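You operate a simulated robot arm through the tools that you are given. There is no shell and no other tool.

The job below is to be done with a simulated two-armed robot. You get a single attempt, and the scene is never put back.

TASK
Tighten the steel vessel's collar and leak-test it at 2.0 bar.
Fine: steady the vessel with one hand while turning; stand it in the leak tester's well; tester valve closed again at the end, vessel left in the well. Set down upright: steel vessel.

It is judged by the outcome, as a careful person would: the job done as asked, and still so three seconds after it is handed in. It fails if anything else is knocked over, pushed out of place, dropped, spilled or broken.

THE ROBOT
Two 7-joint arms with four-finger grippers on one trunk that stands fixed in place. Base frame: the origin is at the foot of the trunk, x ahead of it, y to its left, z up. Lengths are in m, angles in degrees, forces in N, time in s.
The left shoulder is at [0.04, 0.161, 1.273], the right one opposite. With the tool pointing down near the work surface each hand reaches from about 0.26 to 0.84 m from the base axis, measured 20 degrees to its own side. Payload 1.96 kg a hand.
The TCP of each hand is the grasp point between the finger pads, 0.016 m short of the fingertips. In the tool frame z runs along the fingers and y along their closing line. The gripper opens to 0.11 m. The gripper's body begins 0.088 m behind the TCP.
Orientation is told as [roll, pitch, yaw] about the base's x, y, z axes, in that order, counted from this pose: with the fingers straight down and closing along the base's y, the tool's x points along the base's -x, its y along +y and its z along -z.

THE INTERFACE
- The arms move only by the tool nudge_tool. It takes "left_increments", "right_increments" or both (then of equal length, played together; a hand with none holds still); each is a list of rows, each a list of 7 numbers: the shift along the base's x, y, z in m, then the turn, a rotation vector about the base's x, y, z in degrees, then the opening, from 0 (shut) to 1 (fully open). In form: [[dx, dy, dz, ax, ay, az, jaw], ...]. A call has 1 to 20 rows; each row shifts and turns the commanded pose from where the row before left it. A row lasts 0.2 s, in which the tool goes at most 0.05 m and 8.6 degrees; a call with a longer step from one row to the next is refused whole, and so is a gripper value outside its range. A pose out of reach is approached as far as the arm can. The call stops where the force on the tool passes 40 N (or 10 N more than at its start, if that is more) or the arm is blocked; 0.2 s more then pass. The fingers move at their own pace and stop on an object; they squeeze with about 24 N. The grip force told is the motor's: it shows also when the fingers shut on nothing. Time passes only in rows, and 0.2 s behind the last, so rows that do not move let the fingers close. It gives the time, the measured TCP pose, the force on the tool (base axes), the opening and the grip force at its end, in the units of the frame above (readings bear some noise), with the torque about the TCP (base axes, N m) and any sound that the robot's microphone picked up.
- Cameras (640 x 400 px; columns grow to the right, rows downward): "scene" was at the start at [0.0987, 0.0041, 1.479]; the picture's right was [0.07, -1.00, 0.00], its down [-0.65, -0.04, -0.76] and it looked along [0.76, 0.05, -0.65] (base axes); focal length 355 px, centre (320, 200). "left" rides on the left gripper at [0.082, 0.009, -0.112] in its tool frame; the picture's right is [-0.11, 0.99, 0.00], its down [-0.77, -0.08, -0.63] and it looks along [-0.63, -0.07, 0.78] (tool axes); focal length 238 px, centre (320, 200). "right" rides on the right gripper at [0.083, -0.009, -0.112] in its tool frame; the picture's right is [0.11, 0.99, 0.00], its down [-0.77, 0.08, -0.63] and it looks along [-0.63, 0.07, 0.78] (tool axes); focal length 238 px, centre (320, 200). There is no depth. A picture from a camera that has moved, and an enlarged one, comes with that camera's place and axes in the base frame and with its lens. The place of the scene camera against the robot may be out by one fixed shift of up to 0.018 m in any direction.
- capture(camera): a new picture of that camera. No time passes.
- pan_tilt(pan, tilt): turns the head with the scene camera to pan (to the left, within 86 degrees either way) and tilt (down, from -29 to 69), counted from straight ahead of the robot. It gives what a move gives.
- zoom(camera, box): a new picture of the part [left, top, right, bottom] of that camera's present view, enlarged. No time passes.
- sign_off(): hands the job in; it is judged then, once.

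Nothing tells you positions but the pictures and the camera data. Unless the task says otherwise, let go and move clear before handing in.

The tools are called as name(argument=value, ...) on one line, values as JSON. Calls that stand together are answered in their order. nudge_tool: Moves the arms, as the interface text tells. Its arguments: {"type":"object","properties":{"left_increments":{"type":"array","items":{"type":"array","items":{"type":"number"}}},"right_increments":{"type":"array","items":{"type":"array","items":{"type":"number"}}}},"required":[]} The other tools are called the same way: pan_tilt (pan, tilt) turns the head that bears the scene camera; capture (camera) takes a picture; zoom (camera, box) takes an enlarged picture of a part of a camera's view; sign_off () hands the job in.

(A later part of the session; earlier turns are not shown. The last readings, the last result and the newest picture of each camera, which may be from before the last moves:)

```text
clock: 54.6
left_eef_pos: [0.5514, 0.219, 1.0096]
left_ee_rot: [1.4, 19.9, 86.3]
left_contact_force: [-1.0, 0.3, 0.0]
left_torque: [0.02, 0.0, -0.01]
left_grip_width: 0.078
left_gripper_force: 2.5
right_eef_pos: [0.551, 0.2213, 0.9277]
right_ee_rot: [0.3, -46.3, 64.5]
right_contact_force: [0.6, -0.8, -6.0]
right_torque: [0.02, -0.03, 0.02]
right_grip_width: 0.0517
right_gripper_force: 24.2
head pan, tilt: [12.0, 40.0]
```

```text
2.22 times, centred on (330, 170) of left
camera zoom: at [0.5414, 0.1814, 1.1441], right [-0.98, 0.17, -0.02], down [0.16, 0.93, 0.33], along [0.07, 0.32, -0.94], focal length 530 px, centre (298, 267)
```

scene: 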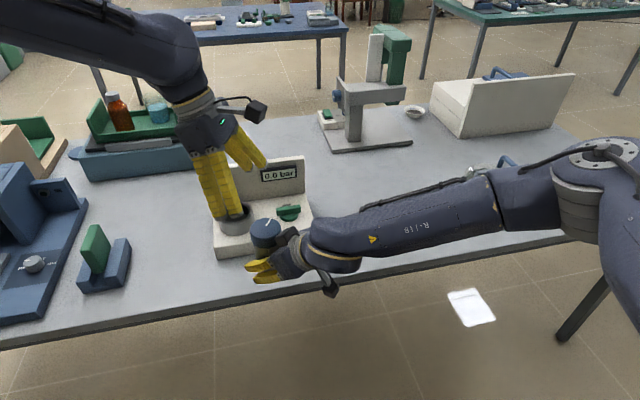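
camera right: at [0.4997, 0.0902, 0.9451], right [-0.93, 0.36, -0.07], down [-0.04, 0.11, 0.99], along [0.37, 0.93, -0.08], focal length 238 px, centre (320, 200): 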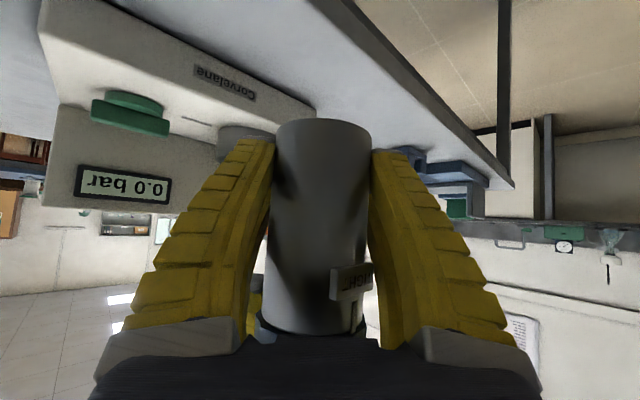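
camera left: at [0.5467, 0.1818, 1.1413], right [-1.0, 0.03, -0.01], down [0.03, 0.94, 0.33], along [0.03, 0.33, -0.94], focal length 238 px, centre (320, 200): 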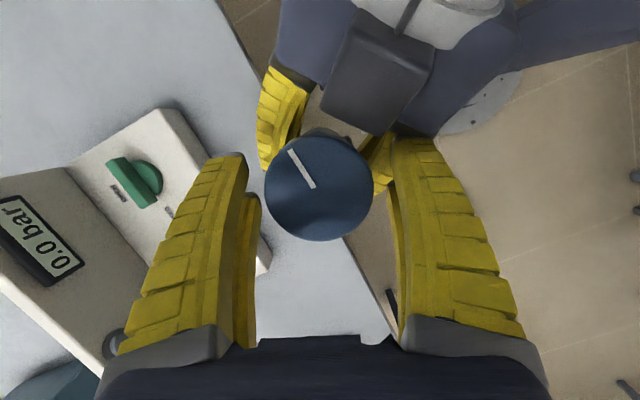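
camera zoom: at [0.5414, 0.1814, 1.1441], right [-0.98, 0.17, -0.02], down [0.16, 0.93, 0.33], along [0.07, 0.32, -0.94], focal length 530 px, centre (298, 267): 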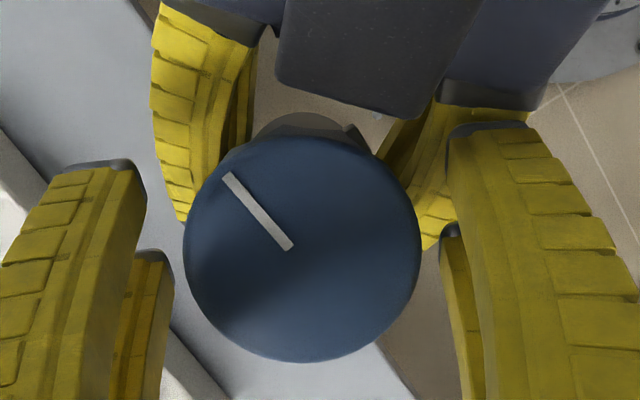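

Free of contact now. Collar mark is at about -56° and the target is about -154°. Re-gripping and turning another 46°.

nudge_tool(left_increments=[[-0.001, 0.0, 0, 0, 0, 0, 0.4], [0, 0, 0, 0, 0, 0, 0], [0, 0, 0, 0, 0, 0, 0], [0, 0, 0, 0, 0, 0, 0], [0, 0, 0, 0, 0, -5, 0], [0, 0, 0, 0, 0, -7, 0], [0, 0, 0, 0, 0, -7, 0], [0, 0, 0, 0, 0, -7, 0], [0, 0, 0, 0, 0, -7, 0], [0, 0, 0, 0, 0, -7, 0], [0, 0, 0, 0, 0, -6, 0], [0, 0, 0, 0, 0, 0, 0]])

zoom(camera="left", box=[220, 80, 440, 260])

capture(camera="right")

zoom(camera="scene", box=[200, 170, 340, 290])

```text
clock: 57.2
left_eef_pos: [0.5491, 0.2201, 1.0117]
left_ee_rot: [1.3, 19.9, 40.1]
left_contact_force: [6.8, 2.9, 4.3]
left_torque: [0.15, -0.37, -0.01]
left_grip_width: 0.0533
left_gripper_force: 23.8
right_eef_pos: [0.5513, 0.2211, 0.928]
right_ee_rot: [0.2, -46.3, 64.5]
right_contact_force: [-6.6, -3.6, -11.0]
right_torque: [0.11, -0.18, -0.04]
right_grip_width: 0.0518
right_gripper_force: 24.3
head pan, tilt: [12.0, 40.0]
```

```text
2.22 times, centred on (330, 170) of left
camera zoom: at [0.515, 0.2004, 1.1441], right [-0.56, 0.83, -0.02], down [0.78, 0.53, 0.33], along [0.28, 0.17, -0.94], focal length 530 px, centre (298, 267)
```

zoom: 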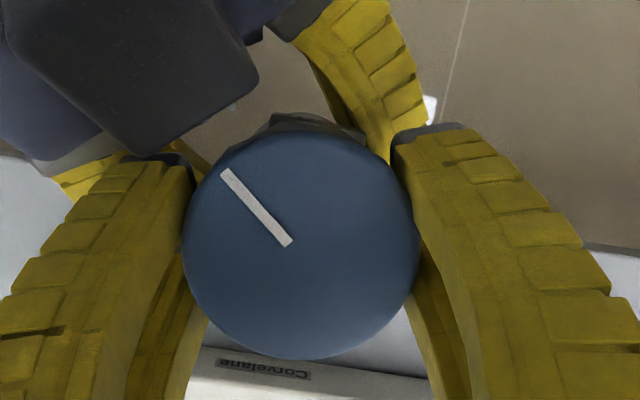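

```text
taken
camera right: at [0.4989, 0.0912, 0.9452], right [-0.93, 0.36, -0.07], down [-0.04, 0.1, 0.99], along [0.36, 0.93, -0.08], focal length 238 px, centre (320, 200)
```

right: 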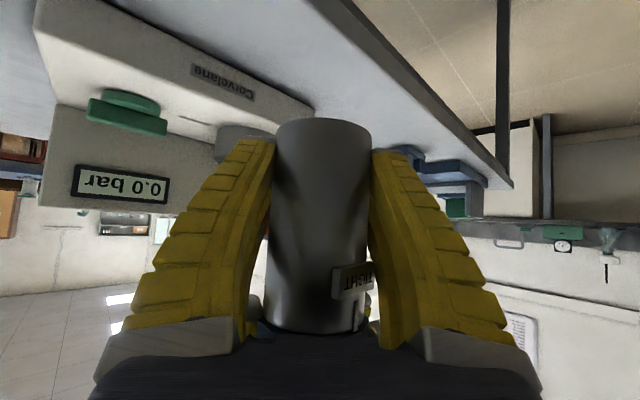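

```text
3.33 times, centred on (270, 230) of scene
camera zoom: at [0.0975, 0.0162, 1.4796], right [0.21, -0.98, 0.0], down [-0.63, -0.13, -0.77], along [0.75, 0.16, -0.64], focal length 1182 px, centre (487, 100)
```

zoom: 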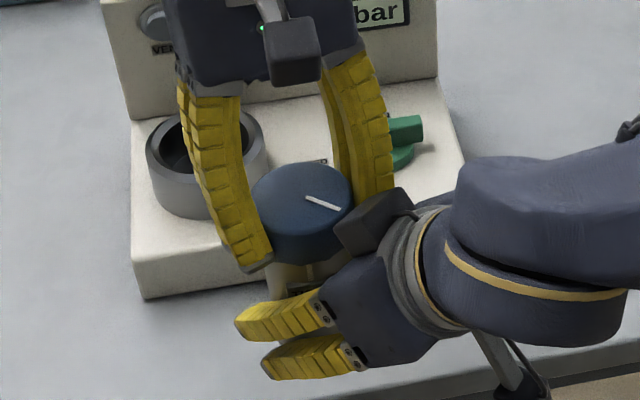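

Collar mark at about -104°, body still. Releasing gently, swinging back and taking the next stroke.

nudge_tool(left_increments=[[0, 0, 0, 0, 0, 0, 0.6], [0, 0, 0, 0, 0, 0, 0.66], [0, 0, 0, 0, 0, 2, 0.66], [0, 0, 0, 0, 0, 6, 0.66], [0, 0, 0, 0, 0, 7, 0.67], [0, 0, 0, 0, 0, 7, 0.67], [0, 0, 0, 0, 0, 7, 0.67], [0, 0, 0, 0, 0, 7, 0.67], [0, 0, 0, 0, 0, 7, 0.67], [0, 0, 0, 0, 0, 3, 0.67], [0, 0, 0, 0, 0, 0, 0.67]])

zoom(camera="left", box=[220, 80, 440, 260])

```text
clock: 59.6
left_eef_pos: [0.5492, 0.2197, 1.0105]
left_ee_rot: [1.3, 20.0, 86.3]
left_contact_force: [-0.5, 0.0, 0.4]
left_torque: [0.01, -0.02, -0.01]
left_grip_width: 0.0768
left_gripper_force: 2.2
right_eef_pos: [0.5513, 0.2221, 0.9292]
right_ee_rot: [0.3, -46.3, 64.5]
right_contact_force: [-0.4, 0.6, -5.5]
right_torque: [-0.04, 0.0, 0.03]
right_grip_width: 0.0519
right_gripper_force: 23.9
head pan, tilt: [12.0, 40.0]
```

```text
2.22 times, centred on (330, 170) of left
camera zoom: at [0.5403, 0.1822, 1.1439], right [-0.98, 0.17, -0.01], down [0.16, 0.93, 0.33], along [0.07, 0.32, -0.94], focal length 530 px, centre (298, 267)
```

zoom: 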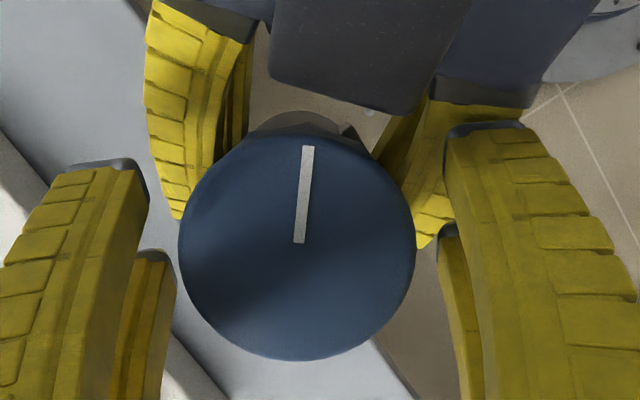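

nudge_tool(left_increments=[[0.0, 0.0, 0, 0, 0, 0, 0.4], [0, 0, 0, 0, 0, 0, 0], [0, 0, 0, 0, 0, 0, 0], [0, 0, 0, 0, 0, 0, 0], [0, 0, 0, 0, 0, -5, 0], [0, 0, 0, 0, 0, -7, 0], [0, 0, 0, 0, 0, -7, 0], [0, 0, 0, 0, 0, -7, 0], [0, 0, 0, 0, 0, -7, 0], [0, 0, 0, 0, 0, -7, 0], [0, 0, 0, 0, 0, -2, 0], [0, 0, 0, 0, 0, 0, 0]])

zoom(camera="left", box=[220, 80, 440, 260])

zoom(camera="right", box=[240, 200, 420, 360])

zoom(camera="scene", box=[220, 190, 320, 280])

```text
clock: 62.2
left_eef_pos: [0.5492, 0.2195, 1.0116]
left_ee_rot: [1.3, 20.0, 44.2]
left_contact_force: [5.3, 6.4, 3.1]
left_torque: [0.36, -0.42, -0.02]
left_grip_width: 0.0532
left_gripper_force: 23.6
right_eef_pos: [0.55, 0.2211, 0.929]
right_ee_rot: [0.3, -46.3, 64.5]
right_contact_force: [-5.1, -6.5, -8.1]
right_torque: [0.2, -0.07, 0.0]
right_grip_width: 0.0518
right_gripper_force: 23.8
head pan, tilt: [12.0, 40.0]
```

```text
2.22 times, centred on (330, 170) of left
camera zoom: at [0.517, 0.1979, 1.1443], right [-0.62, 0.79, -0.02], down [0.74, 0.59, 0.33], along [0.27, 0.19, -0.94], focal length 530 px, centre (298, 267)
```

zoom: 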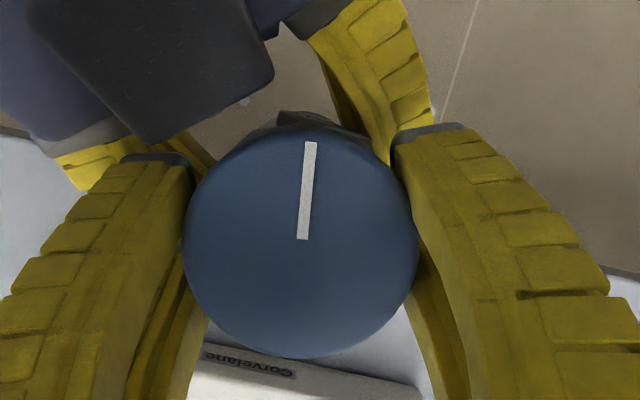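

```text
2.50 times, centred on (330, 280) of right
camera zoom: at [0.4989, 0.0911, 0.9452], right [-0.93, 0.36, -0.07], down [-0.04, 0.1, 0.99], along [0.36, 0.93, -0.08], focal length 596 px, centre (295, 0)
```

zoom: 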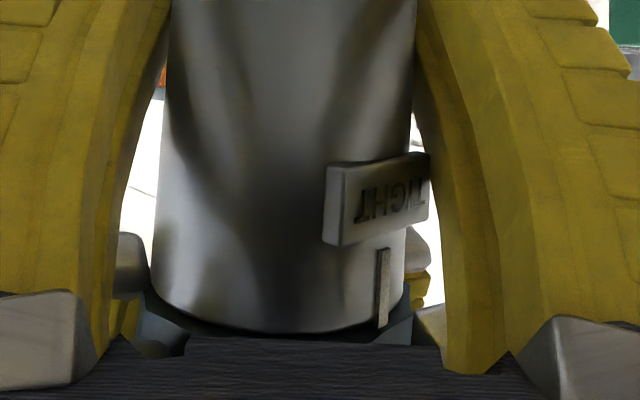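

```text
4.44 times, centred on (270, 235) of scene
camera zoom: at [0.0974, 0.0162, 1.4796], right [0.21, -0.98, 0.0], down [-0.63, -0.13, -0.77], along [0.75, 0.16, -0.64], focal length 1576 px, centre (542, 44)
```

zoom: 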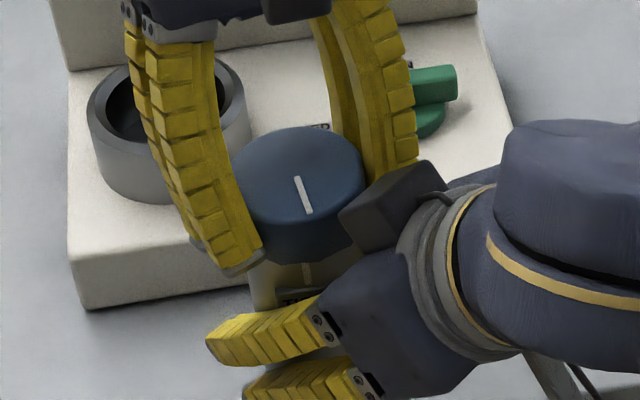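

The collar mark is at about 213° and the TIGHT line at about 201°, so about 11° remain. I'll turn in small steps and watch the torque.

nudge_tool(left_increments=[[0, 0, 0, 0, 0, -4, 0], [0, 0, 0, 0, 0, -3, 0], [0, 0, 0, 0, 0, 0, 0]])

zoom(camera="scene", box=[220, 190, 320, 280])

zoom(camera="left", box=[220, 80, 440, 260])

```text
clock: 63.0
left_eef_pos: [0.5484, 0.2192, 1.0116]
left_ee_rot: [1.2, 19.9, 37.2]
left_contact_force: [9.2, 5.6, 1.3]
left_torque: [0.31, -0.56, 0.0]
left_grip_width: 0.0528
left_gripper_force: 23.8
right_eef_pos: [0.5511, 0.2222, 0.9288]
right_ee_rot: [0.3, -46.3, 64.5]
right_contact_force: [-9.3, -5.7, -7.3]
right_torque: [0.17, -0.15, 0.02]
right_grip_width: 0.0522
right_gripper_force: 24.3
head pan, tilt: [12.0, 40.0]
```

```text
4.44 times, centred on (270, 235) of scene
camera zoom: at [0.0975, 0.0163, 1.4796], right [0.21, -0.98, 0.0], down [-0.63, -0.13, -0.77], along [0.75, 0.16, -0.64], focal length 1576 px, centre (542, 44)
```

zoom: 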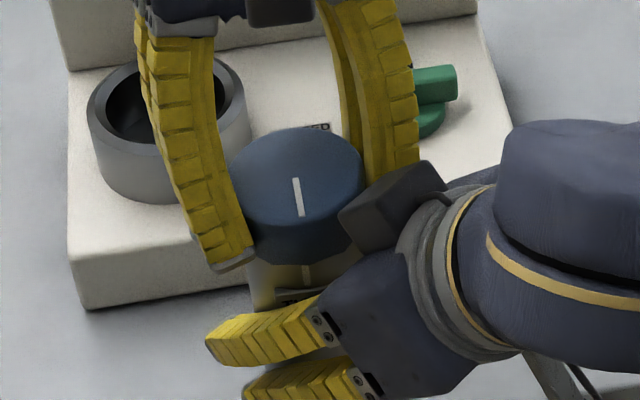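

```text
2.22 times, centred on (330, 170) of left
camera zoom: at [0.5139, 0.2019, 1.1443], right [-0.51, 0.86, -0.02], down [0.81, 0.49, 0.33], along [0.29, 0.16, -0.94], focal length 530 px, centre (298, 267)
```

zoom: 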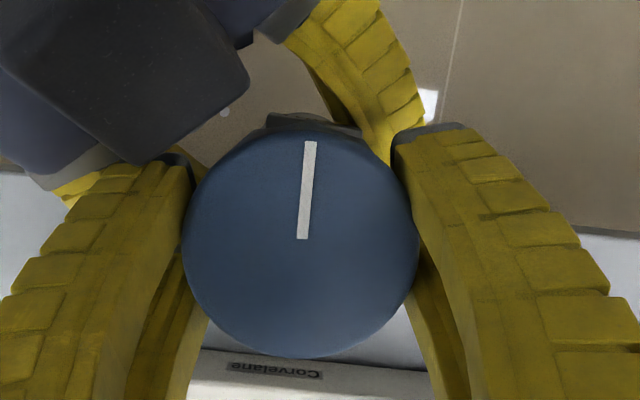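

About 3–5° remain by the picture, with no stop torque felt yet. To stay clear of the right hand I'll re-grip at a middle yaw before the final few degrees.

nudge_tool(left_increments=[[0, 0, 0, 0, 0, 0, 0.58], [0, 0, 0, 0, 0, 0, 0.64], [0, 0, 0, 0, 0, 3, 0.65], [0, 0, 0, 0, 0, 7, 0.66], [0, 0, 0, 0, 0, 7, 0.66], [0, 0, 0, 0, 0, 7, 0.66], [0, 0, 0, 0, 0, 7, 0.66], [0, 0, 0, 0, 0, 0, 0.66]])

zoom(camera="scene", box=[220, 190, 320, 280])

zoom(camera="left", box=[220, 80, 440, 260])

zoom(camera="right", box=[240, 200, 420, 360])

```text
clock: 64.8
left_eef_pos: [0.5492, 0.2194, 1.0121]
left_ee_rot: [1.3, 19.9, 68.3]
left_contact_force: [-0.7, -0.7, 0.6]
left_torque: [0.01, 0.01, -0.01]
left_grip_width: 0.0757
left_gripper_force: 2.5
right_eef_pos: [0.5518, 0.2214, 0.9278]
right_ee_rot: [0.3, -46.3, 64.5]
right_contact_force: [0.0, 0.1, -5.4]
right_torque: [0.01, -0.03, 0.01]
right_grip_width: 0.052
right_gripper_force: 24.3
head pan, tilt: [12.0, 40.0]
```

```text
4.44 times, centred on (270, 235) of scene
camera zoom: at [0.0974, 0.0163, 1.4796], right [0.21, -0.98, 0.0], down [-0.63, -0.13, -0.77], along [0.75, 0.16, -0.64], focal length 1576 px, centre (542, 44)
```

zoom: 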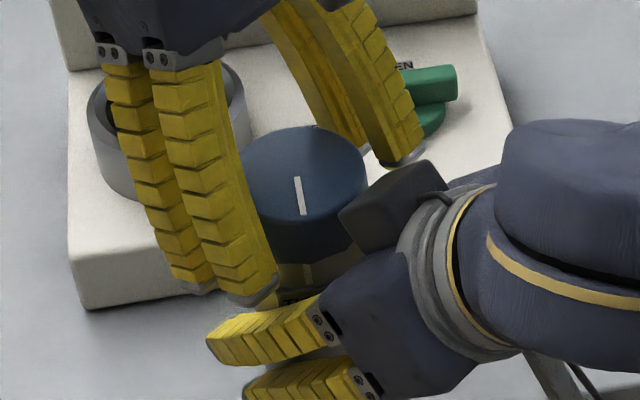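

```text
2.22 times, centred on (330, 170) of left
camera zoom: at [0.5286, 0.1866, 1.1441], right [-0.88, 0.47, -0.02], down [0.44, 0.84, 0.33], along [0.17, 0.28, -0.94], focal length 530 px, centre (298, 267)
```

zoom: 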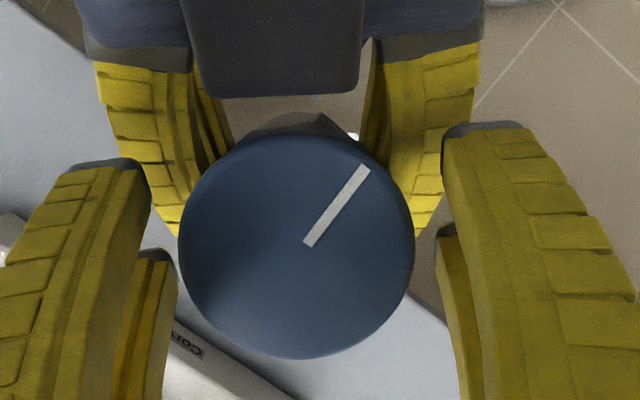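

```text
2.50 times, centred on (330, 280) of right
camera zoom: at [0.499, 0.0911, 0.9453], right [-0.93, 0.36, -0.07], down [-0.04, 0.1, 0.99], along [0.36, 0.93, -0.08], focal length 596 px, centre (295, 0)
```

zoom: 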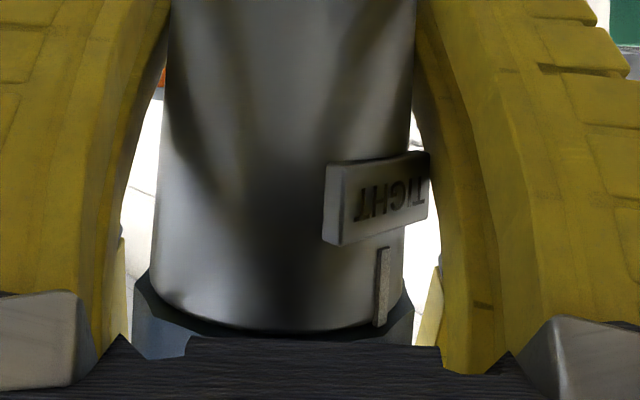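

nudge_tool(left_increments=[[0.0, 0.0, 0, 0, 0, 0, 0.4], [0, 0, 0, 0, 0, 0, 0], [0, 0, 0, 0, 0, 0, 0], [0, 0, 0, 0, 0, 0, 0], [0, 0, 0, 0, 0, -2, 0], [0, 0, 0, 0, 0, -2, 0], [0, 0, 0, 0, 0, 0, 0]])

zoom(camera="left", box=[220, 80, 440, 260])

zoom(camera="scene", box=[220, 190, 320, 280])

```text
clock: 66.4
left_eef_pos: [0.5499, 0.2205, 1.0126]
left_ee_rot: [1.2, 19.9, 64.2]
left_contact_force: [7.3, 6.7, 2.7]
left_torque: [0.31, -0.33, 0.02]
left_grip_width: 0.0521
left_gripper_force: 24.1
right_eef_pos: [0.55, 0.2205, 0.9276]
right_ee_rot: [0.4, -46.3, 64.5]
right_contact_force: [-7.2, -7.9, -9.8]
right_torque: [0.3, -0.26, 0.03]
right_grip_width: 0.0519
right_gripper_force: 23.9
head pan, tilt: [12.0, 40.0]
```

```text
2.22 times, centred on (330, 170) of left
camera zoom: at [0.5264, 0.1882, 1.1441], right [-0.85, 0.53, -0.02], down [0.5, 0.8, 0.33], along [0.19, 0.27, -0.94], focal length 530 px, centre (298, 267)
```

zoom: 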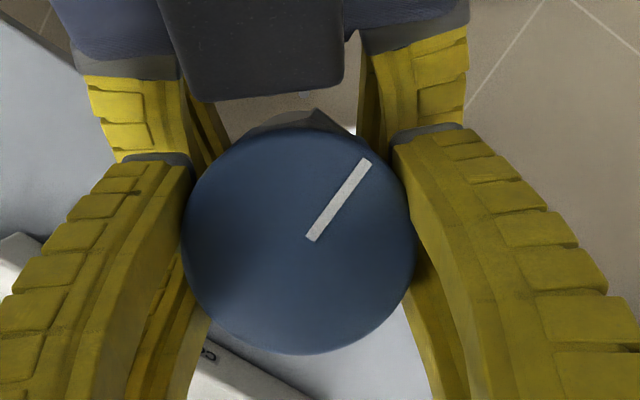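

```text
4.44 times, centred on (270, 235) of scene
camera zoom: at [0.0975, 0.0163, 1.4796], right [0.21, -0.98, 0.0], down [-0.63, -0.13, -0.77], along [0.75, 0.16, -0.64], focal length 1576 px, centre (542, 44)
```

zoom: 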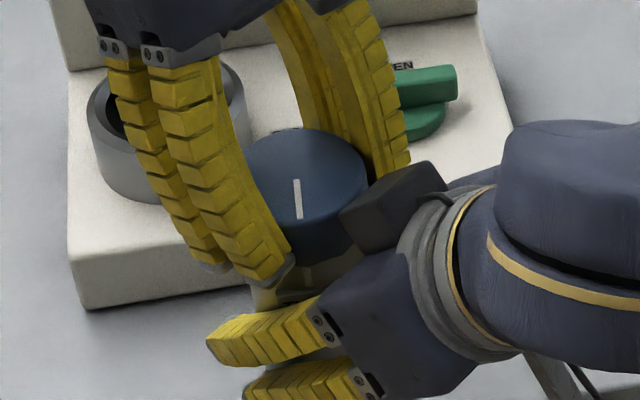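

Within a couple of degrees of aligned. I'll continue in small steps to feel for the end stop.

nudge_tool(left_increments=[[0, 0, 0, 0, 0, -1.5, 0], [0, 0, 0, 0, 0, -1.5, 0], [0, 0, 0, 0, 0, 0, 0]])

zoom(camera="left", box=[220, 80, 440, 260])

zoom(camera="right", box=[240, 200, 420, 360])

```text
clock: 67.2
left_eef_pos: [0.5491, 0.2194, 1.0105]
left_ee_rot: [1.4, 19.8, 61.3]
left_contact_force: [4.8, 4.6, 3.0]
left_torque: [0.36, -0.28, 0.27]
left_grip_width: 0.052
left_gripper_force: 24.3
right_eef_pos: [0.5513, 0.222, 0.9274]
right_ee_rot: [0.3, -46.4, 64.5]
right_contact_force: [-4.9, -6.1, -10.0]
right_torque: [0.13, -0.13, -0.26]
right_grip_width: 0.0516
right_gripper_force: 23.8
head pan, tilt: [12.0, 40.0]
```

```text
2.22 times, centred on (330, 170) of left
camera zoom: at [0.5248, 0.189, 1.1441], right [-0.82, 0.57, -0.02], down [0.54, 0.78, 0.33], along [0.2, 0.26, -0.94], focal length 530 px, centre (298, 267)
```

zoom: 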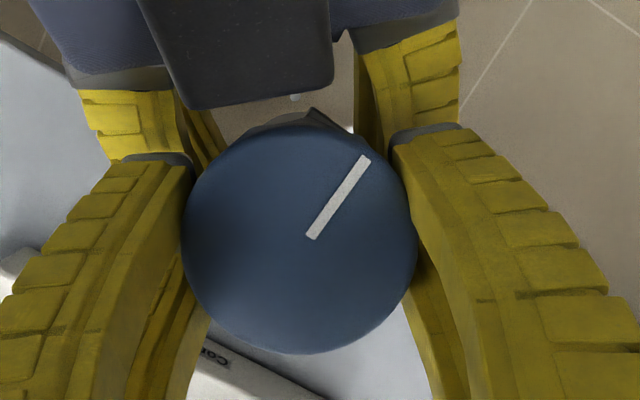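

```text
2.50 times, centred on (330, 280) of right
camera zoom: at [0.4992, 0.091, 0.9452], right [-0.93, 0.36, -0.07], down [-0.04, 0.1, 0.99], along [0.36, 0.93, -0.08], focal length 596 px, centre (295, 0)
```

zoom: 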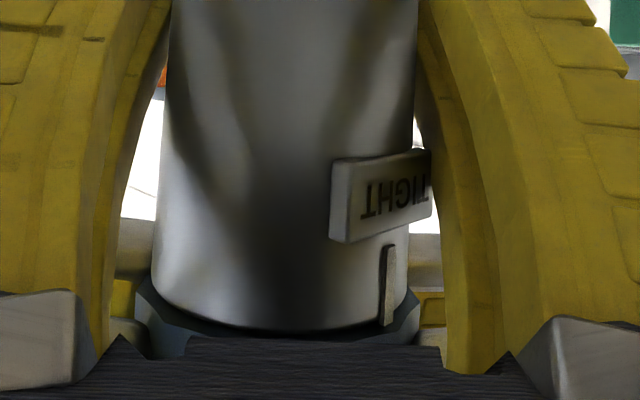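

The torque has risen on both hands (+0.27 / -0.26 N·m), so the stop is reached with the marks aligned. I'll snug it up with one more small step.

nudge_tool(left_increments=[[0, 0, 0, 0, 0, -1.5, 0], [0, 0, 0, 0, 0, -1.5, 0], [0, 0, 0, 0, 0, 0, 0]])

zoom(camera="left", box=[220, 80, 440, 260])

zoom(camera="right", box=[240, 200, 420, 360])

zoom(camera="scene", box=[220, 190, 320, 280])

```text
clock: 68.0
left_eef_pos: [0.5485, 0.2187, 1.0112]
left_ee_rot: [1.2, 19.9, 58.1]
left_contact_force: [3.9, 1.2, 1.1]
left_torque: [0.37, -0.26, 0.36]
left_grip_width: 0.0524
left_gripper_force: 24.3
right_eef_pos: [0.5518, 0.221, 0.9278]
right_ee_rot: [0.3, -46.2, 64.5]
right_contact_force: [-2.9, -1.0, -6.5]
right_torque: [-0.23, -0.06, -0.37]
right_grip_width: 0.052
right_gripper_force: 23.5
head pan, tilt: [12.0, 40.0]
```

```text
2.22 times, centred on (330, 170) of left
camera zoom: at [0.523, 0.1903, 1.1438], right [-0.79, 0.62, -0.01], down [0.58, 0.75, 0.33], along [0.21, 0.25, -0.94], focal length 530 px, centre (298, 267)
```

zoom: 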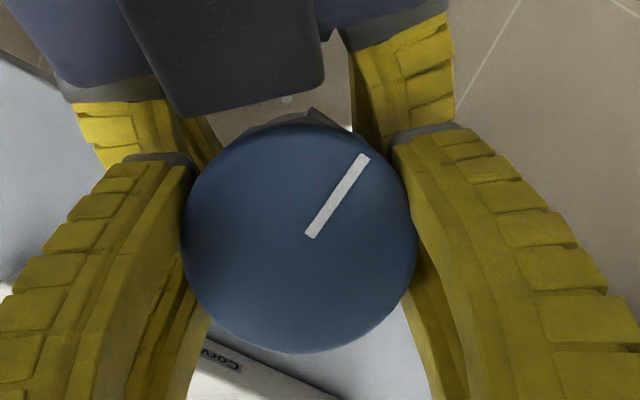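

```text
2.50 times, centred on (330, 280) of right
camera zoom: at [0.4991, 0.0913, 0.9454], right [-0.93, 0.36, -0.07], down [-0.04, 0.1, 0.99], along [0.36, 0.93, -0.08], focal length 596 px, centre (295, 0)
```

zoom: 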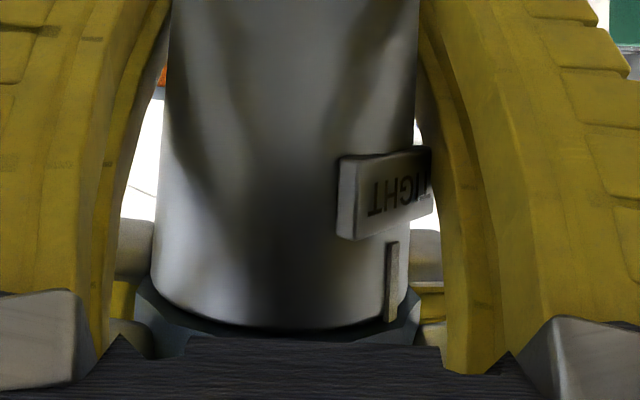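

```text
4.44 times, centred on (270, 235) of scene
camera zoom: at [0.0975, 0.0163, 1.4796], right [0.21, -0.98, 0.0], down [-0.63, -0.13, -0.77], along [0.75, 0.16, -0.64], focal length 1576 px, centre (542, 44)
```

zoom: 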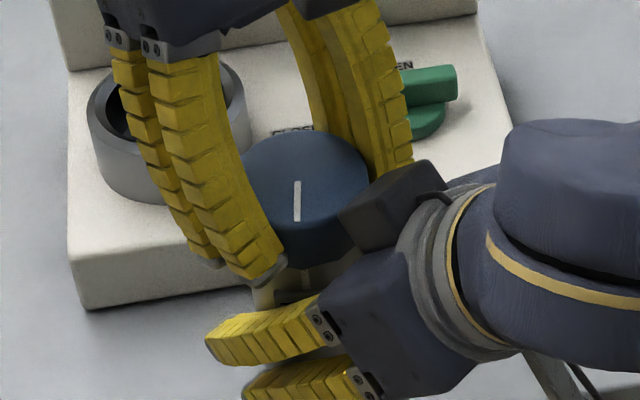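

The collar is tight against its stop (torque 0.36 N·m, marks aligned). Now I release the left hand and lift it clear, with the right hand still holding the body.

nudge_tool(left_increments=[[0, 0, 0, 0, 0, 0, 0.58], [0, 0, 0, 0, 0, 0, 0.66], [0, 0, 0, 0, 0, 0, 0.68], [0.0035, 0.006, 0.019, 0, 0, 0, 0.7], [0.0055, 0.009, 0.028, 0, 0, 0, 0.75], [0.0055, 0.009, 0.028, 0, 0, 0, 0.85], [0.0055, 0.009, 0.028, 0, 0, 0, 1], [0, 0, 0, 0, 0, 0, 1]])

capture(camera="scene")

capture(camera="left")

```text
clock: 69.8
left_eef_pos: [0.5708, 0.2528, 1.114]
left_ee_rot: [1.3, 19.9, 58.2]
left_contact_force: [0.6, 0.2, 0.5]
left_torque: [0.01, -0.01, 0.02]
left_grip_width: 0.1101
left_gripper_force: 0.0
right_eef_pos: [0.5503, 0.2216, 0.9281]
right_ee_rot: [0.4, -46.2, 64.5]
right_contact_force: [0.8, 0.6, -5.9]
right_torque: [-0.01, -0.01, 0.02]
right_grip_width: 0.0518
right_gripper_force: 24.0
head pan, tilt: [12.0, 40.0]
```

```text
taken
```

scene: 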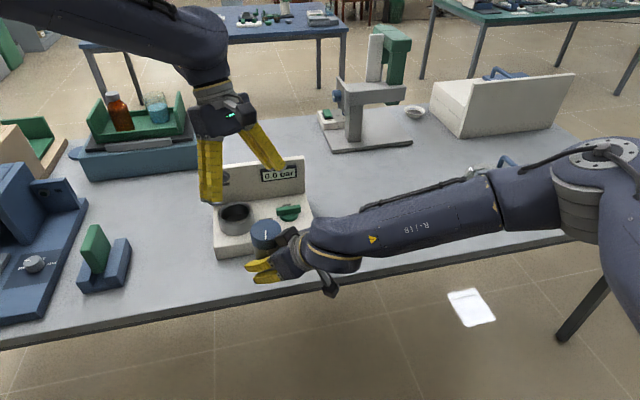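

```text
taken
camera left: at [0.5438, 0.2242, 1.2477], right [-0.79, 0.62, -0.02], down [0.58, 0.75, 0.33], along [0.21, 0.25, -0.94], focal length 238 px, centre (320, 200)
```

left: 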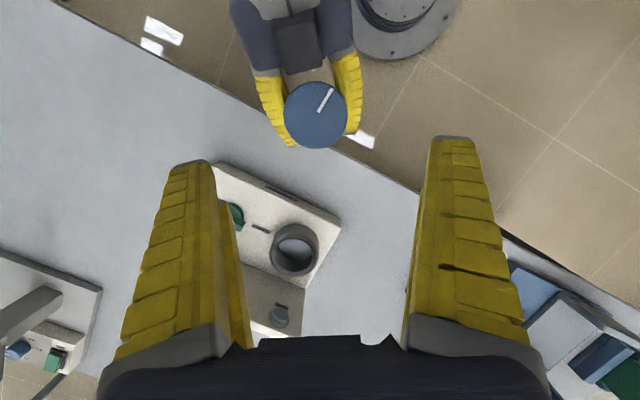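

zoom(camera="scene", box=[220, 200, 320, 280])

nudge_tool(left_increments=[[-0.01, 0.02, 0.01, 0, 0, -6, 1], [-0.01, 0.02, 0.01, 0, 0, -6, 1], [-0.015, 0.025, 0, 0, 0, -7, 1], [-0.015, 0.025, 0, 0, 0, -7, 1], [-0.01, 0.02, 0, 0, 0, -7, 1], [0, 0.01, 0, 0, 0, -7, 1], [0, 0, 0, 0, 0, 0, 1]])

```text
5.00 times, centred on (270, 240) of scene
camera zoom: at [0.0974, 0.0165, 1.4796], right [0.21, -0.98, 0.0], down [-0.63, -0.13, -0.77], along [0.75, 0.16, -0.64], focal length 1773 px, centre (570, 0)
```

zoom: 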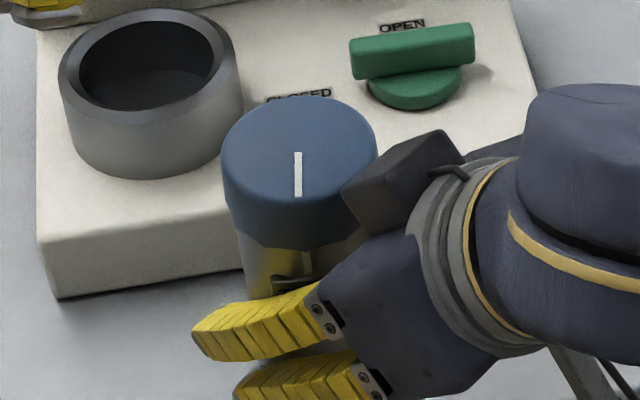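

```text
clock: 71.4
left_eef_pos: [0.5077, 0.373, 1.1349]
left_ee_rot: [1.3, 19.9, 18.2]
left_contact_force: [0.2, -0.1, 0.1]
left_torque: [-0.02, -0.01, 0.02]
left_grip_width: 0.1099
left_gripper_force: 0.1
right_eef_pos: [0.5512, 0.2208, 0.9272]
right_ee_rot: [0.3, -46.3, 64.5]
right_contact_force: [-0.4, -0.7, -4.9]
right_torque: [-0.02, 0.0, 0.04]
right_grip_width: 0.0519
right_gripper_force: 24.1
head pan, tilt: [12.0, 40.0]
```

The collar mark and the TIGHT line are aligned. Now the right hand will set the vessel down at (0.645, 0.245), where the left hand can take it with a forward-tilted grip.

nudge_tool(right_increments=[[0.02, 0.005, 0, 0, 0, 0, 0], [0.025, 0.0065, 0, 0, 0, 0, 0], [0.025, 0.0065, 0, 0, 0, 0, 0], [0.024, 0.006, -0.01, 0, 0, 0, 0], [0, 0, -0.025, 0, 0, 0, 0], [0, 0, -0.025, 0, 0, 0, 0], [0, 0, -0.025, 0, 0, 0, 0], [0, 0, -0.015, 0, 0, 0, 0], [0, 0, 0, 0, 0, 0, 0]])

capture(camera="scene")

capture(camera="right")

```text
clock: 73.4
left_eef_pos: [0.5086, 0.3727, 1.1342]
left_ee_rot: [1.3, 19.9, 18.2]
left_contact_force: [-0.3, 0.1, 0.2]
left_torque: [0.03, 0.06, -0.01]
left_grip_width: 0.1102
left_gripper_force: 0.1
right_eef_pos: [0.6466, 0.2439, 0.8284]
right_ee_rot: [0.1, -46.4, 64.5]
right_contact_force: [0.6, 0.0, -6.5]
right_torque: [0.01, -0.02, 0.02]
right_grip_width: 0.0518
right_gripper_force: 24.4
head pan, tilt: [12.0, 40.0]
```

```text
taken
```

scene: 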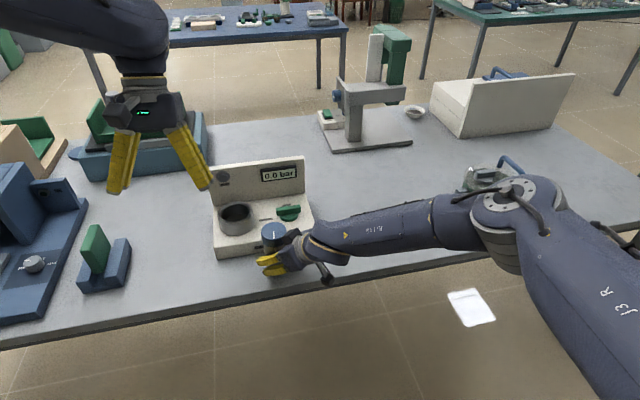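

```text
taken
camera right: at [0.594, 0.1141, 0.8454], right [-0.93, 0.36, -0.07], down [-0.04, 0.1, 0.99], along [0.36, 0.93, -0.08], focal length 238 px, centre (320, 200)
```

right: 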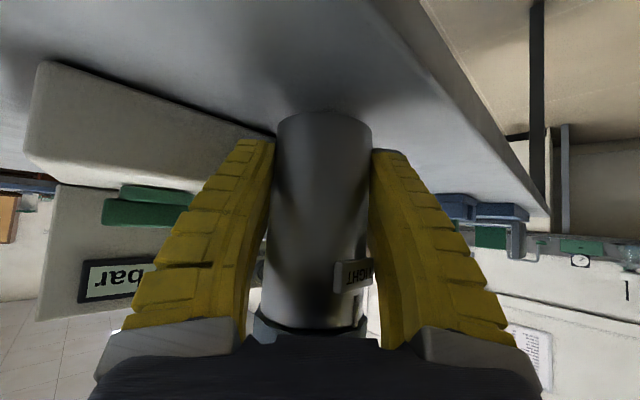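

The vessel seems to sit a few mm lower in the grip than before, so I'll lower slowly and stop when the load comes off.

nudge_tool(right_increments=[[0, 0, -0.005, 0, 0, 0, 0], [0, 0, -0.004, 0, 0, 0, 0], [0, 0, 0, 0, 0, 0, 0]])

```text
clock: 74.2
left_eef_pos: [0.5094, 0.3731, 1.1359]
left_ee_rot: [1.2, 19.9, 18.2]
left_contact_force: [0.8, 0.2, 0.0]
left_torque: [-0.01, 0.01, 0.01]
left_grip_width: 0.11
left_gripper_force: 0.0
right_eef_pos: [0.6459, 0.2425, 0.8189]
right_ee_rot: [0.4, -46.3, 64.6]
right_contact_force: [-0.8, 0.3, -4.9]
right_torque: [0.05, -0.01, -0.01]
right_grip_width: 0.0518
right_gripper_force: 24.0
head pan, tilt: [12.0, 40.0]
```

nudge_tool(right_increments=[[0, 0, -0.003, 0, 0, 0, 0], [0, 0, 0, 0, 0, 0, 0]])

zoom(camera="right", box=[200, 60, 440, 260])

```text
clock: 74.8
left_eef_pos: [0.5093, 0.3736, 1.1342]
left_ee_rot: [1.4, 19.8, 18.2]
left_contact_force: [-0.6, -0.4, 1.4]
left_torque: [0.05, 0.01, -0.05]
left_grip_width: 0.1101
left_gripper_force: 0.1
right_eef_pos: [0.6459, 0.2436, 0.8168]
right_ee_rot: [0.3, -46.3, 64.5]
right_contact_force: [0.3, 0.4, -6.6]
right_torque: [0.02, -0.02, 0.01]
right_grip_width: 0.0518
right_gripper_force: 24.0
head pan, tilt: [12.0, 40.0]
```

```text
2.00 times, centred on (320, 160) of right
camera zoom: at [0.5934, 0.1143, 0.8337], right [-0.93, 0.36, -0.07], down [-0.04, 0.1, 0.99], along [0.36, 0.93, -0.08], focal length 477 px, centre (320, 280)
```

zoom: 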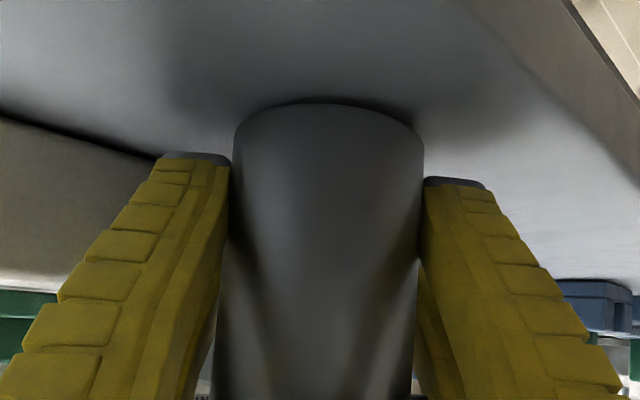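

nudge_tool(right_increments=[[0, 0, -0.002, 0, 0, 0, 0], [0, 0, 0, 0, 0, 0, 0]])

nudge_tool(right_increments=[[0, 0, -0.0015, 0, 0, 0, 0], [0, 0, 0, 0, 0, 0, 0]])

```text
clock: 75.4
left_eef_pos: [0.5088, 0.3733, 1.1342]
left_ee_rot: [1.4, 19.9, 18.2]
left_contact_force: [-0.4, -0.3, -0.4]
left_torque: [0.0, -0.02, 0.02]
left_grip_width: 0.1102
left_gripper_force: 0.0
right_eef_pos: [0.6443, 0.2431, 0.8157]
right_ee_rot: [0.3, -46.3, 64.5]
right_contact_force: [0.2, 0.2, -5.7]
right_torque: [0.02, 0.0, -0.01]
right_grip_width: 0.0517
right_gripper_force: 24.2
head pan, tilt: [12.0, 40.0]
```

```text
clock: 76.0
left_eef_pos: [0.5079, 0.3719, 1.1347]
left_ee_rot: [1.3, 19.9, 18.2]
left_contact_force: [-0.4, -0.7, -0.5]
left_torque: [-0.03, 0.0, -0.02]
left_grip_width: 0.1102
left_gripper_force: 0.0
right_eef_pos: [0.6446, 0.2442, 0.8135]
right_ee_rot: [0.1, -46.4, 64.5]
right_contact_force: [-0.5, 0.1, -1.2]
right_torque: [-0.15, 0.04, 0.03]
right_grip_width: 0.0518
right_gripper_force: 23.4
head pan, tilt: [12.0, 40.0]
```

The table is taking the weight now. One tiny step more, then release slowly.

nudge_tool(right_increments=[[0, 0, -0.0006, 0, 0, 0, 0], [0, 0, 0, 0, 0, 0, 0.5], [0, 0, 0, 0, 0, 0, 0.6], [0, 0, 0, 0, 0, 0, 0.8], [0, 0, 0, 0, 0, 0, 1], [0, 0, 0, 0, 0, 0, 1], [0, 0, 0, 0, 0, 0, 1]])

capture(camera="right")

zoom(camera="scene", box=[200, 170, 360, 300])

```text
clock: 77.6
left_eef_pos: [0.5082, 0.3729, 1.1343]
left_ee_rot: [1.3, 19.9, 18.3]
left_contact_force: [-0.2, 0.8, 0.9]
left_torque: [0.01, -0.02, 0.02]
left_grip_width: 0.1103
left_gripper_force: 0.1
right_eef_pos: [0.6456, 0.2456, 0.812]
right_ee_rot: [0.3, -46.3, 64.5]
right_contact_force: [-3.1, 0.3, -0.7]
right_torque: [0.01, 0.01, -0.07]
right_grip_width: 0.1072
right_gripper_force: 0.0
head pan, tilt: [12.0, 40.0]
```

```text
taken
camera right: at [0.5927, 0.1147, 0.8296], right [-0.93, 0.36, -0.07], down [-0.04, 0.1, 0.99], along [0.36, 0.93, -0.08], focal length 238 px, centre (320, 200)
```

right: 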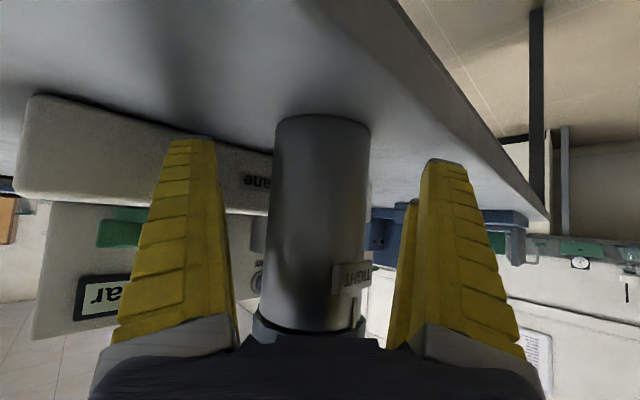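

```text
3.08 times, centred on (280, 235) of scene
camera zoom: at [0.0971, 0.0162, 1.4796], right [0.21, -0.98, 0.0], down [-0.63, -0.13, -0.77], along [0.75, 0.16, -0.64], focal length 1091 px, centre (443, 92)
```

zoom: 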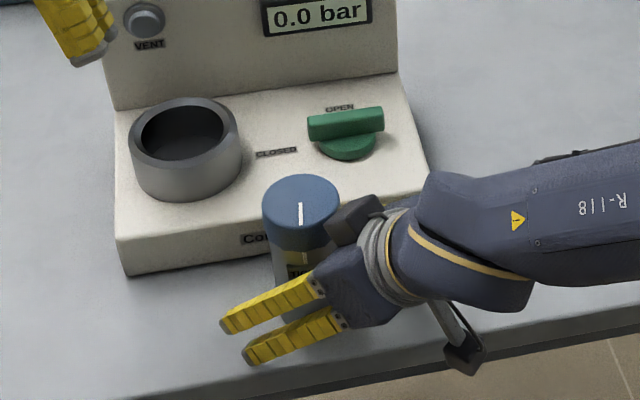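

The vessel stands on its own. Retracting the right hand along its approach direction and then away.

nudge_tool(right_increments=[[-0.006, -0.013, 0.012, 0, 0, 0, 1], [-0.009, -0.0195, 0.019, 0, 0, 0, 1], [-0.009, -0.0195, 0.021, 0, 0, 0, 1], [-0.01, -0.025, 0.02, 0, 0, 0, 1], [-0.01, -0.03, 0.02, 0, 0, 0, 1], [-0.01, -0.035, 0.02, 0, 0, 0, 1], [-0.01, -0.035, 0.02, 0, 0, 0, 1], [0, 0, 0, 0, 0, 0, 1]])

capture(camera="scene")

zoom(camera="scene", box=[200, 170, 360, 300])

```text
clock: 79.4
left_eef_pos: [0.5097, 0.3729, 1.1352]
left_ee_rot: [1.4, 19.9, 18.2]
left_contact_force: [-0.5, 0.0, 0.6]
left_torque: [0.03, 0.03, 0.02]
left_grip_width: 0.1104
left_gripper_force: 0.0
right_eef_pos: [0.5811, 0.0679, 0.945]
right_ee_rot: [0.2, -46.3, 64.4]
right_contact_force: [0.3, -0.6, 0.2]
right_torque: [-0.02, 0.01, -0.01]
right_grip_width: 0.11
right_gripper_force: 0.1
head pan, tilt: [12.0, 40.0]
```

```text
taken
```

scene: 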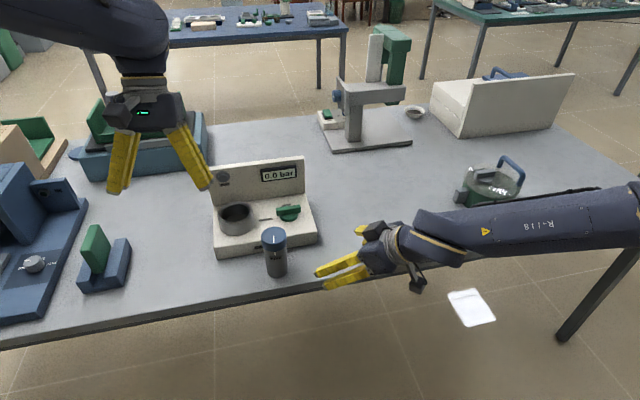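

```text
3.08 times, centred on (280, 235) of scene
camera zoom: at [0.097, 0.0158, 1.4796], right [0.21, -0.98, 0.0], down [-0.63, -0.13, -0.77], along [0.75, 0.16, -0.64], focal length 1091 px, centre (443, 92)
```

zoom: 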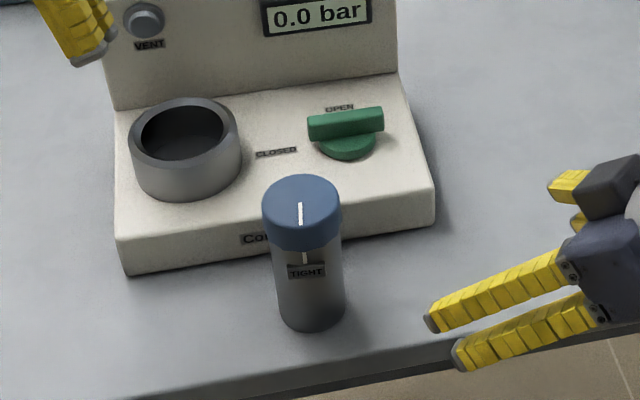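

The vessel stands upright with the collar mark over the TIGHT line. I'll withdraw the right hand further and bring the left hand, tilted forward about 32°, to a pre-grasp behind the collar.

nudge_tool(left_increments=[[0.0, -0.01, -0.01, 2.0, -7.1, -1, 1], [0.0, -0.015, -0.015, 2.0, -7.1, -1, 1], [0.005, -0.02, -0.02, 2.0, -7.1, -1, 1], [0.01, -0.02, -0.02, 2.0, -7.1, -1, 1], [0.015, -0.025, -0.025, 1.8, -7.2, -1, 1], [0.02, -0.025, -0.03, 1.7, -7.2, -1, 1], [0.02, -0.025, -0.03, 1.6, -7.2, 0, 1], [0, 0, 0, 0, 0, 0, 1]], right_increments=[[0, -0.02, 0.01, 0, 0, 0, 1], [0, -0.02, 0.01, 0, 0, 0, 1], [0, -0.02, 0.01, 0, 0, 0, 1], [0, -0.02, 0.01, 0, 0, 0, 1], [0, -0.02, 0.01, 0, 0, 0, 1], [0, -0.02, 0.01, 0, 0, 0, 1], [0, 0, 0, 0, 0, 0, 1], [0, 0, 0, 0, 0, 0, 1]])

capture(camera="scene")

capture(camera="left")

```text
clock: 81.2
left_eef_pos: [0.5793, 0.2355, 0.9872]
left_ee_rot: [1.1, -31.9, 12.1]
left_contact_force: [0.2, 0.0, -0.2]
left_torque: [0.02, -0.01, -0.03]
left_grip_width: 0.1102
left_gripper_force: 0.1
left hand out of reach, approached as far as the arm can: row 7
right_eef_pos: [0.5818, -0.0534, 1.0036]
right_ee_rot: [0.2, -46.3, 64.5]
right_contact_force: [0.0, 0.2, 0.0]
right_torque: [0.0, 0.02, 0.0]
right_grip_width: 0.1101
right_gripper_force: 0.0
head pan, tilt: [12.0, 40.0]
```

```text
taken
```

scene: 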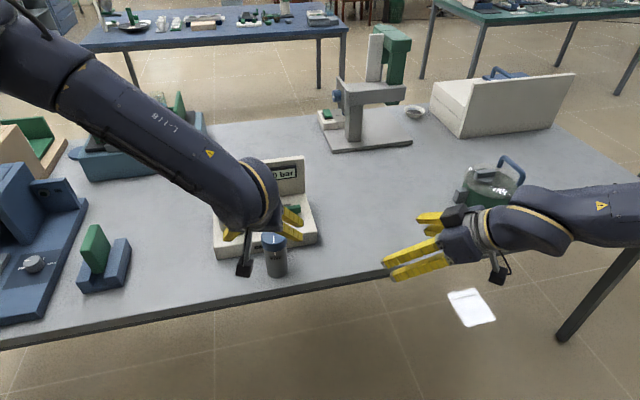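

```text
taken
camera left: at [0.451, 0.2162, 1.0379], right [-0.13, 0.99, 0.07], down [0.34, -0.03, 0.94], along [0.93, 0.15, -0.33], focal length 238 px, centre (320, 200)
```

left: 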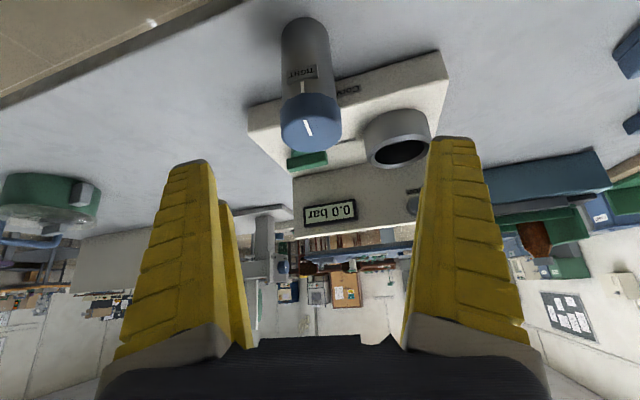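

The left arm is near its limit with this heading. I'll turn it toward -20° so it lines up with the forearm, then refine the vessel's position.

nudge_tool(left_increments=[[0.0, 0.008, 0, 0, 0, -8, 1], [0.002, 0.008, 0, 0, 0, -8, 1], [0.002, 0.008, 0, 0, 0, -8, 1], [0.002, 0.008, 0, 0, 0, -8, 1], [0, 0, 0, 0, 0, 0, 1]])

capture(camera="left")

zoom(camera="left", box=[240, 0, 440, 180])

```text
clock: 82.4
left_eef_pos: [0.5838, 0.2673, 0.988]
left_ee_rot: [1.3, -31.8, -20.1]
left_contact_force: [-0.6, 0.8, 0.5]
left_torque: [-0.01, 0.04, 0.02]
left_grip_width: 0.1105
left_gripper_force: 0.1
right_eef_pos: [0.5799, -0.0516, 1.0049]
right_ee_rot: [0.3, -46.3, 64.5]
right_contact_force: [-0.9, -0.2, -0.4]
right_torque: [-0.02, -0.01, -0.04]
right_grip_width: 0.1099
right_gripper_force: 0.0
head pan, tilt: [12.0, 40.0]
```

```text
taken
camera left: at [0.4648, 0.3194, 1.0385], right [0.42, 0.91, 0.08], down [0.27, -0.2, 0.94], along [0.87, -0.37, -0.33], focal length 238 px, centre (320, 200)
```

left: 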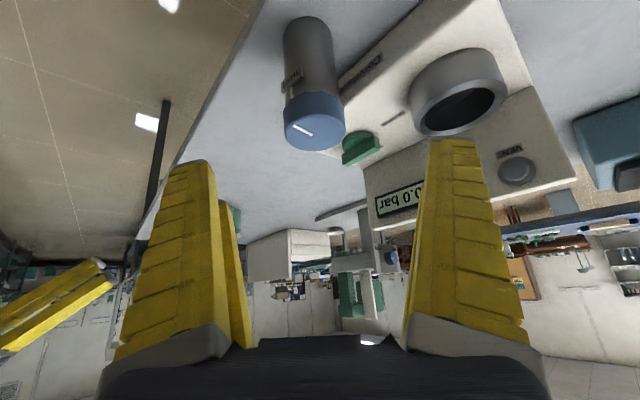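

```text
2.22 times, centred on (340, 90) of left
camera zoom: at [0.4648, 0.3194, 1.0385], right [0.42, 0.91, 0.08], down [0.27, -0.2, 0.94], along [0.87, -0.37, -0.33], focal length 530 px, centre (276, 444)
```

zoom: 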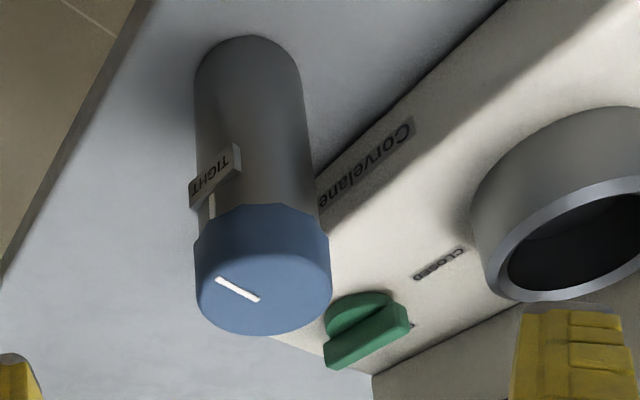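

Triangulated vessel axis about (0.643, 0.2435), top about 0.899. I'll approach along the finger direction in two stages.

nudge_tool(left_increments=[[0.015, -0.0058, -0.0257, 0, 0, 0, 1], [0.015, -0.0058, -0.0257, 0, 0, 0, 1], [0, 0, 0, 0, 0, 0, 1]])

capture(camera="left")

zoom(camera="scene", box=[200, 170, 360, 300])

```text
clock: 83.2
left_eef_pos: [0.6147, 0.2554, 0.9353]
left_ee_rot: [1.3, -31.8, -20.0]
left_contact_force: [-0.5, -0.2, -0.3]
left_torque: [-0.02, 0.02, -0.03]
left_grip_width: 0.1101
left_gripper_force: 0.1
right_eef_pos: [0.5811, -0.0531, 1.0042]
right_ee_rot: [0.4, -46.3, 64.5]
right_contact_force: [1.1, 0.1, -0.2]
right_torque: [0.0, -0.01, 0.02]
right_grip_width: 0.1101
right_gripper_force: 0.1
head pan, tilt: [12.0, 40.0]
```

```text
taken
camera left: at [0.4954, 0.3076, 0.9867], right [0.41, 0.91, 0.08], down [0.27, -0.2, 0.94], along [0.87, -0.37, -0.33], focal length 238 px, centre (320, 200)
```

left: 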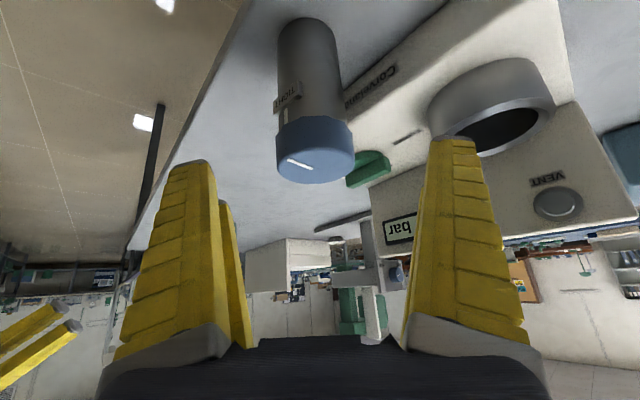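

```text
3.08 times, centred on (280, 235) of scene
camera zoom: at [0.0976, 0.0161, 1.4796], right [0.21, -0.98, 0.0], down [-0.63, -0.13, -0.77], along [0.75, 0.16, -0.64], focal length 1091 px, centre (443, 92)
```

zoom: 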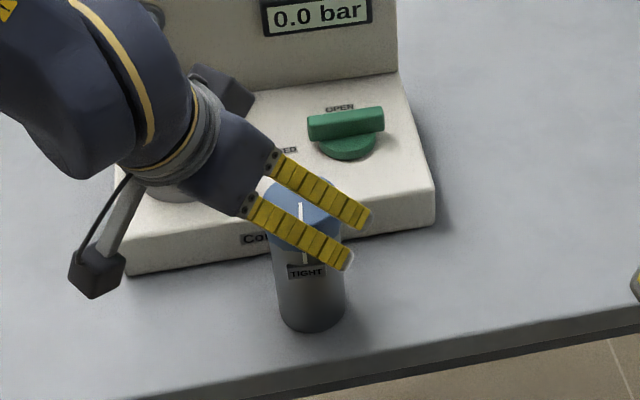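

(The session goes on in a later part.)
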